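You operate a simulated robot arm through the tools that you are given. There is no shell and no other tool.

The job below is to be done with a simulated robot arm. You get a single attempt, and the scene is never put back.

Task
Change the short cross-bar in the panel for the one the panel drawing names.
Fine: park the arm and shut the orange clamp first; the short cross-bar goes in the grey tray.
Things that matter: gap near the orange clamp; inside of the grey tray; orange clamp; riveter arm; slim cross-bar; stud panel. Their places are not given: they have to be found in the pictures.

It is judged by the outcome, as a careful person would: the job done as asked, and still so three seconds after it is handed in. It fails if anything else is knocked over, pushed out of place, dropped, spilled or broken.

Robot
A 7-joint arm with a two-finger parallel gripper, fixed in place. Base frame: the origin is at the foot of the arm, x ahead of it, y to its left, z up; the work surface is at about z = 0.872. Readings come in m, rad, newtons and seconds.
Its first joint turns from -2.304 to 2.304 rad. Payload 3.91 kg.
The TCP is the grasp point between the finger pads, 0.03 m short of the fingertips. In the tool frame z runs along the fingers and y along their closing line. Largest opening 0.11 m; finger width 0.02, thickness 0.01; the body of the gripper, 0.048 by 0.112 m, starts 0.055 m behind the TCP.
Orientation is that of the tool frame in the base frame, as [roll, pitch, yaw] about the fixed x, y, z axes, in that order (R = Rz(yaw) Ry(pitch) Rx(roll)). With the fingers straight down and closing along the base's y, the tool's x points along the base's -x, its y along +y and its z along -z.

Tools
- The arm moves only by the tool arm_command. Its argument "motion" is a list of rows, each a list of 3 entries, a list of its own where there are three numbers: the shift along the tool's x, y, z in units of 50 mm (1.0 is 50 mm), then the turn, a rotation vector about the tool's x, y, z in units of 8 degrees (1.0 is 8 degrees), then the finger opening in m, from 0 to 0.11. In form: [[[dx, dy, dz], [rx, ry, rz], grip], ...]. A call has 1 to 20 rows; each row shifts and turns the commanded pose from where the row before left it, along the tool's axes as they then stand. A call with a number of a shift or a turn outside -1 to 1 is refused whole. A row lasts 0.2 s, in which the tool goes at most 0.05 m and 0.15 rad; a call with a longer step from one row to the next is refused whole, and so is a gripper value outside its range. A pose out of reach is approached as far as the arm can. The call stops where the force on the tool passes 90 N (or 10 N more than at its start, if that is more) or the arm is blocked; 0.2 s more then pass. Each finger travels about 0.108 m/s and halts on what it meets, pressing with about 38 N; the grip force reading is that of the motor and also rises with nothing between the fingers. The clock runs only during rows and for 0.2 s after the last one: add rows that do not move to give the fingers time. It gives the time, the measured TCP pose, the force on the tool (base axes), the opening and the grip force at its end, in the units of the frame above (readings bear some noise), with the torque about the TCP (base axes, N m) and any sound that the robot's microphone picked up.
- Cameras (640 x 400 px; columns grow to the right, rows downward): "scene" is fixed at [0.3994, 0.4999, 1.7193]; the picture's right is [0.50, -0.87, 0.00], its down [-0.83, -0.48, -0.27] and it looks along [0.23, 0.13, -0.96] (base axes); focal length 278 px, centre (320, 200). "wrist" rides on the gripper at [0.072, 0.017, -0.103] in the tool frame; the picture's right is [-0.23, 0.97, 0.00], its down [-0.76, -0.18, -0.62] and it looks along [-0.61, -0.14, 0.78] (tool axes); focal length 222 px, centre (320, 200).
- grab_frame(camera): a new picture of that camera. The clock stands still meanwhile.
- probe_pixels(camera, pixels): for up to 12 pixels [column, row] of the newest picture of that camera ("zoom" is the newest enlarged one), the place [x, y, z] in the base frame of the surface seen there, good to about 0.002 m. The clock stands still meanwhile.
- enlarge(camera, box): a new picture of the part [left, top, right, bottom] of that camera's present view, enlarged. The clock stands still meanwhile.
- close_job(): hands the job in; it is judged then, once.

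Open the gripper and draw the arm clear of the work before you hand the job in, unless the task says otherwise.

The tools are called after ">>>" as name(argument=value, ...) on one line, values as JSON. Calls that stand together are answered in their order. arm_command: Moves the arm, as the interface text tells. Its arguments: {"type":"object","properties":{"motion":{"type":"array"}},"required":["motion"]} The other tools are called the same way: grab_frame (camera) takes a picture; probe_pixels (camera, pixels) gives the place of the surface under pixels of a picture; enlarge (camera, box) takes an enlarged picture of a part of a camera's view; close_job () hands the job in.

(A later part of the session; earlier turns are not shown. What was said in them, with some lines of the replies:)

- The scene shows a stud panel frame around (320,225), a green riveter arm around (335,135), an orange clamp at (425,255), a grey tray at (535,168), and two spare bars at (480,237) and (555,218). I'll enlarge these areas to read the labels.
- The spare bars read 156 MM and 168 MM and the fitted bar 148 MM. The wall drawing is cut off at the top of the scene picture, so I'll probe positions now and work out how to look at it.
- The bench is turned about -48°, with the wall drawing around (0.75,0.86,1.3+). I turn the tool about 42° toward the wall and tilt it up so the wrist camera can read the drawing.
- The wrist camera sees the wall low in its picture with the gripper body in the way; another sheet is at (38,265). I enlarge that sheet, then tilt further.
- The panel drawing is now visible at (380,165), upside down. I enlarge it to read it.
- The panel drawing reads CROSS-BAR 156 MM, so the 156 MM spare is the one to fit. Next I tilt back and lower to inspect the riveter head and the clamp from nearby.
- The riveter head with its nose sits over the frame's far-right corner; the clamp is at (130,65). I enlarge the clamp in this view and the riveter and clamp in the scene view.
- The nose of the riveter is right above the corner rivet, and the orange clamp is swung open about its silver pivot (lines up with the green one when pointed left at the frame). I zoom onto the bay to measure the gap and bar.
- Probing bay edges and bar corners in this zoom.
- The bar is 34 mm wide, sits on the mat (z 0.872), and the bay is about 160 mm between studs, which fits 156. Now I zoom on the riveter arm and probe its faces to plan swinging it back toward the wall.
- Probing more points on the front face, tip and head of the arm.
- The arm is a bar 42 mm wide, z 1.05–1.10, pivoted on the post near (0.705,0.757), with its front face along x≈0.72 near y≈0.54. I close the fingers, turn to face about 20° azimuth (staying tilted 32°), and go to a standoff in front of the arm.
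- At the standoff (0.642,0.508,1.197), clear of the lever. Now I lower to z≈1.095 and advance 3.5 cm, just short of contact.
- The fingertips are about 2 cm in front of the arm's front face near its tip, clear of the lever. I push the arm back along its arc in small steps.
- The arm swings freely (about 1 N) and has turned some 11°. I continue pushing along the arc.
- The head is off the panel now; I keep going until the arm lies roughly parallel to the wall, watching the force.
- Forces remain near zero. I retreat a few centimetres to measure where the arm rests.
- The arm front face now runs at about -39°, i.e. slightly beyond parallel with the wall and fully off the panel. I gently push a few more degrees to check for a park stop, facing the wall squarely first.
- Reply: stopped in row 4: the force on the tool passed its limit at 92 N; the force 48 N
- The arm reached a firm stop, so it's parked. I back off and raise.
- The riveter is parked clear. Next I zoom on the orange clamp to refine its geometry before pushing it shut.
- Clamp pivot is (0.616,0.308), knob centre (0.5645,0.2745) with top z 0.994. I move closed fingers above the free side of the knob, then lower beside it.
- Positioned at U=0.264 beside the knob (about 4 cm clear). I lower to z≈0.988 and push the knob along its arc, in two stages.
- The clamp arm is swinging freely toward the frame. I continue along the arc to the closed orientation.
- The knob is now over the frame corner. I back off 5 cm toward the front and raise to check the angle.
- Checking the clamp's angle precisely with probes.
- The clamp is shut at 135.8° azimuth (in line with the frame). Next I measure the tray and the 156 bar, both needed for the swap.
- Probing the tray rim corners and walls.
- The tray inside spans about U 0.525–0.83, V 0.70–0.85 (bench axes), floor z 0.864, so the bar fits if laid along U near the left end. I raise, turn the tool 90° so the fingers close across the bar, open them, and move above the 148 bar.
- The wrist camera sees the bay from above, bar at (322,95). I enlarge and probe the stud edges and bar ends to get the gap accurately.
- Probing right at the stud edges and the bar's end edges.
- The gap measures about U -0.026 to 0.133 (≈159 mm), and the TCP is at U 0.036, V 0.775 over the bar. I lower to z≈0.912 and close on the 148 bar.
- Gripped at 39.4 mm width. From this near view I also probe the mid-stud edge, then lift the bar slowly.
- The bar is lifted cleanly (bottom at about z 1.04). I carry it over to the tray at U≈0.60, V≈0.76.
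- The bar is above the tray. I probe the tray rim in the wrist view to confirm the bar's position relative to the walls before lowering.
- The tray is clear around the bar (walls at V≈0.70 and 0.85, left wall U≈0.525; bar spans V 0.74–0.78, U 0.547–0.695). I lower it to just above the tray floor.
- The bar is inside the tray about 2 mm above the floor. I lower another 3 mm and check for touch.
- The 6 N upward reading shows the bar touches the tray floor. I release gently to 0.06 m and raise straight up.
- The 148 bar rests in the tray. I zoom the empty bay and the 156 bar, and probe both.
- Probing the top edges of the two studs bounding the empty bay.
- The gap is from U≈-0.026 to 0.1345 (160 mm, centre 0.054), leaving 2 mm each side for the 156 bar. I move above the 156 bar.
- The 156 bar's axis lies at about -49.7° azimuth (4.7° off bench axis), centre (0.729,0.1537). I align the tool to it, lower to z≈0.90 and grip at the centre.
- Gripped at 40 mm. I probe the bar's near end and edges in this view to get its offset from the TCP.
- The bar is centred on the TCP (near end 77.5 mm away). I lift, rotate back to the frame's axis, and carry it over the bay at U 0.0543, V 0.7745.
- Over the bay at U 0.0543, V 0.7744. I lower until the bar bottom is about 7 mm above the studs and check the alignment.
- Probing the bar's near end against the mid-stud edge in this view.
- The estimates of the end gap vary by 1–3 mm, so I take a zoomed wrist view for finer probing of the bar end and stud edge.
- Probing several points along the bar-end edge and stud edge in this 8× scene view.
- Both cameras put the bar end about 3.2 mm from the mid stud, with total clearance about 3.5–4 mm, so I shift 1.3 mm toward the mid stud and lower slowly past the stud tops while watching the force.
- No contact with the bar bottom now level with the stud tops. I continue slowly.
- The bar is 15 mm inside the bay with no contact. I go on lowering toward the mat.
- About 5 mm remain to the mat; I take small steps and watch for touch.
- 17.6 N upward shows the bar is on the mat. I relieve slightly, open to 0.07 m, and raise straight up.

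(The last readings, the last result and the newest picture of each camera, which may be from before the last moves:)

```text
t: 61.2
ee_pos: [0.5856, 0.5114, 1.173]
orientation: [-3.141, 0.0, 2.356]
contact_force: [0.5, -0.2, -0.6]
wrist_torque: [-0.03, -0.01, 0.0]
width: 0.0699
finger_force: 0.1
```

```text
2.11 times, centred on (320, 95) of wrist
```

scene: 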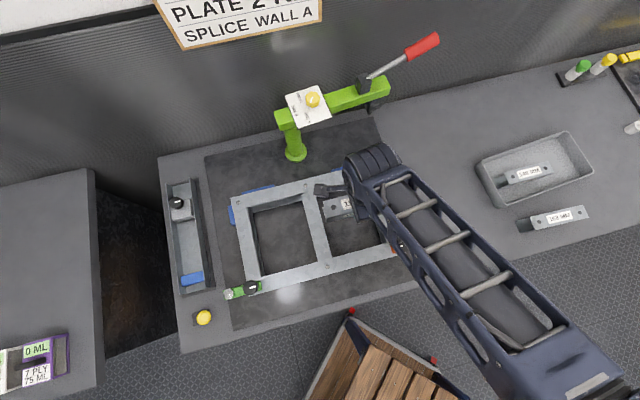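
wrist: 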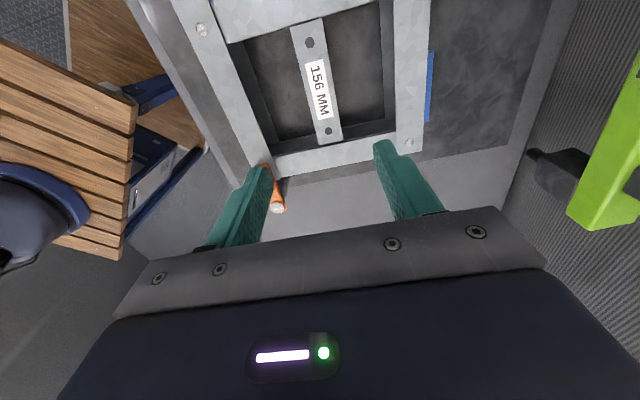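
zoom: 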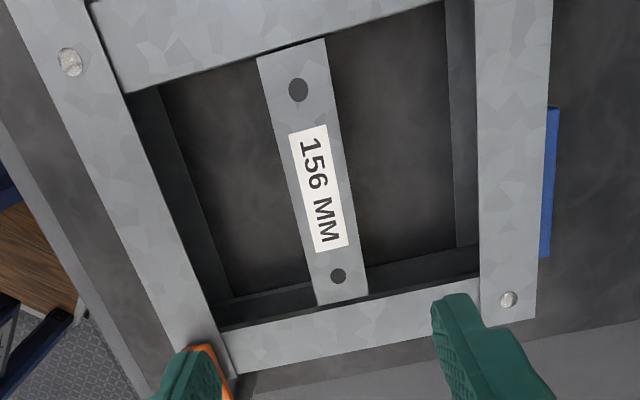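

The 156 MM bar sits squarely between the studs, flush at both ends. I raise, open the gripper and retreat to near the start pose, then check the whole scene.

>>> arm_command(motion=[[[0, 0, -0.8], [0, 0, 0], 0.1], [[0, 0, -0.8], [0, 0, 0], 0.11], [[0.3, -0.766, 0], [0, 0, 0], 0.11], [[0.3, -0.766, 0], [0, 0, 0], 0.11], [[0.3, -0.766, 0], [0, 0, 0], 0.11], [[0.3, -0.766, 0], [0, 0, 0], 0.11], [[0.3, -0.766, 0], [0, 0, 0], 0.11], [[0, 0, 0], [0, 0, 0], 0.11]])

>>> grab_frame(camera="scene")

>>> enlarge(camera="scene", box=[280, 160, 440, 280])

>>> probe_pixels(camera="scene", pixels=[[350, 215], [325, 222], [374, 210], [401, 246], [421, 241], [525, 174], [305, 187], [329, 265]])

```text
t: 63.0
ee_pos: [0.3964, 0.4281, 1.2523]
orientation: [3.14, 0.0, 2.357]
contact_force: [0.7, -0.1, 0.8]
wrist_torque: [0.02, 0.06, 0.01]
width: 0.1097
finger_force: 0.1
```

```text
taken
```

scene: 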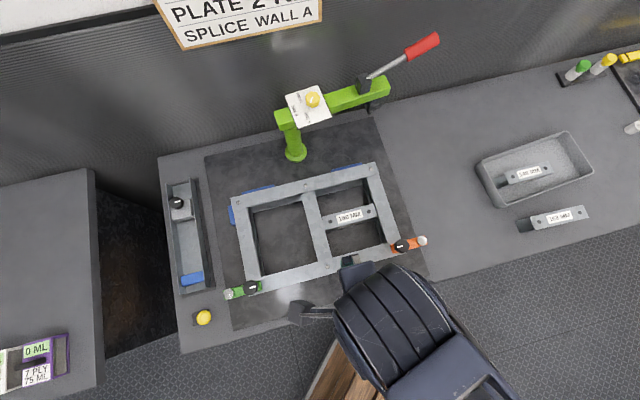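

```text
3.33 times, centred on (360, 220) of scene
```

zoom: 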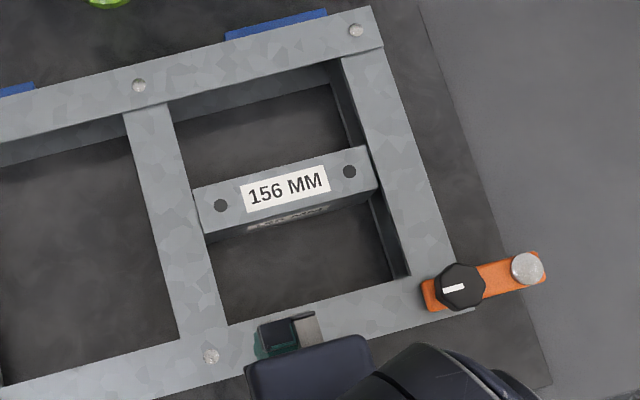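

```text
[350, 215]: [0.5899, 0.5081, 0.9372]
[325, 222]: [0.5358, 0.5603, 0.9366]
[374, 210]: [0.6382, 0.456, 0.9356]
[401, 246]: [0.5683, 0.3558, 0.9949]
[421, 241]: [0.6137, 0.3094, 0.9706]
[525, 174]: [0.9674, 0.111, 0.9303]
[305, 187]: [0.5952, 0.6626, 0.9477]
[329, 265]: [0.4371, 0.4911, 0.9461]
```

The pictures show the 156 MM bar seated in the bay with its top at z 0.937, the same as the old one. The 148 bar is in the tray, the orange clamp is shut, the riveter is parked, and the panel has not moved. The gripper is open and clear, so I hand the job in.

>>> close_job()

```text
The job is handed in.
```

The short 148 mm cross-bar is out of the panel, and the 156 mm bar that the panel drawing names is in its place. The job is handed in.

- **Riveter arm:** I swung it back toward the wall until it met a firm stop, well clear of the panel. That last push passed the 90 N force limit before the robot halted it; the pictures afterwards showed nothing out of place.
- **Orange clamp:** I swung it shut so its knob sits over the frame corner, in line with the frame.
- **148 mm bar:** It is lying in the grey tray.
- **156 mm bar:** It rests on the mat between the two studs, in the gap near the orange clamp. It went down without touching either stud, and its top is at the same height as the old bar's.

In the last pictures the panel had not moved and nothing else was disturbed. The gripper is open and the robot arm is back near its starting position.
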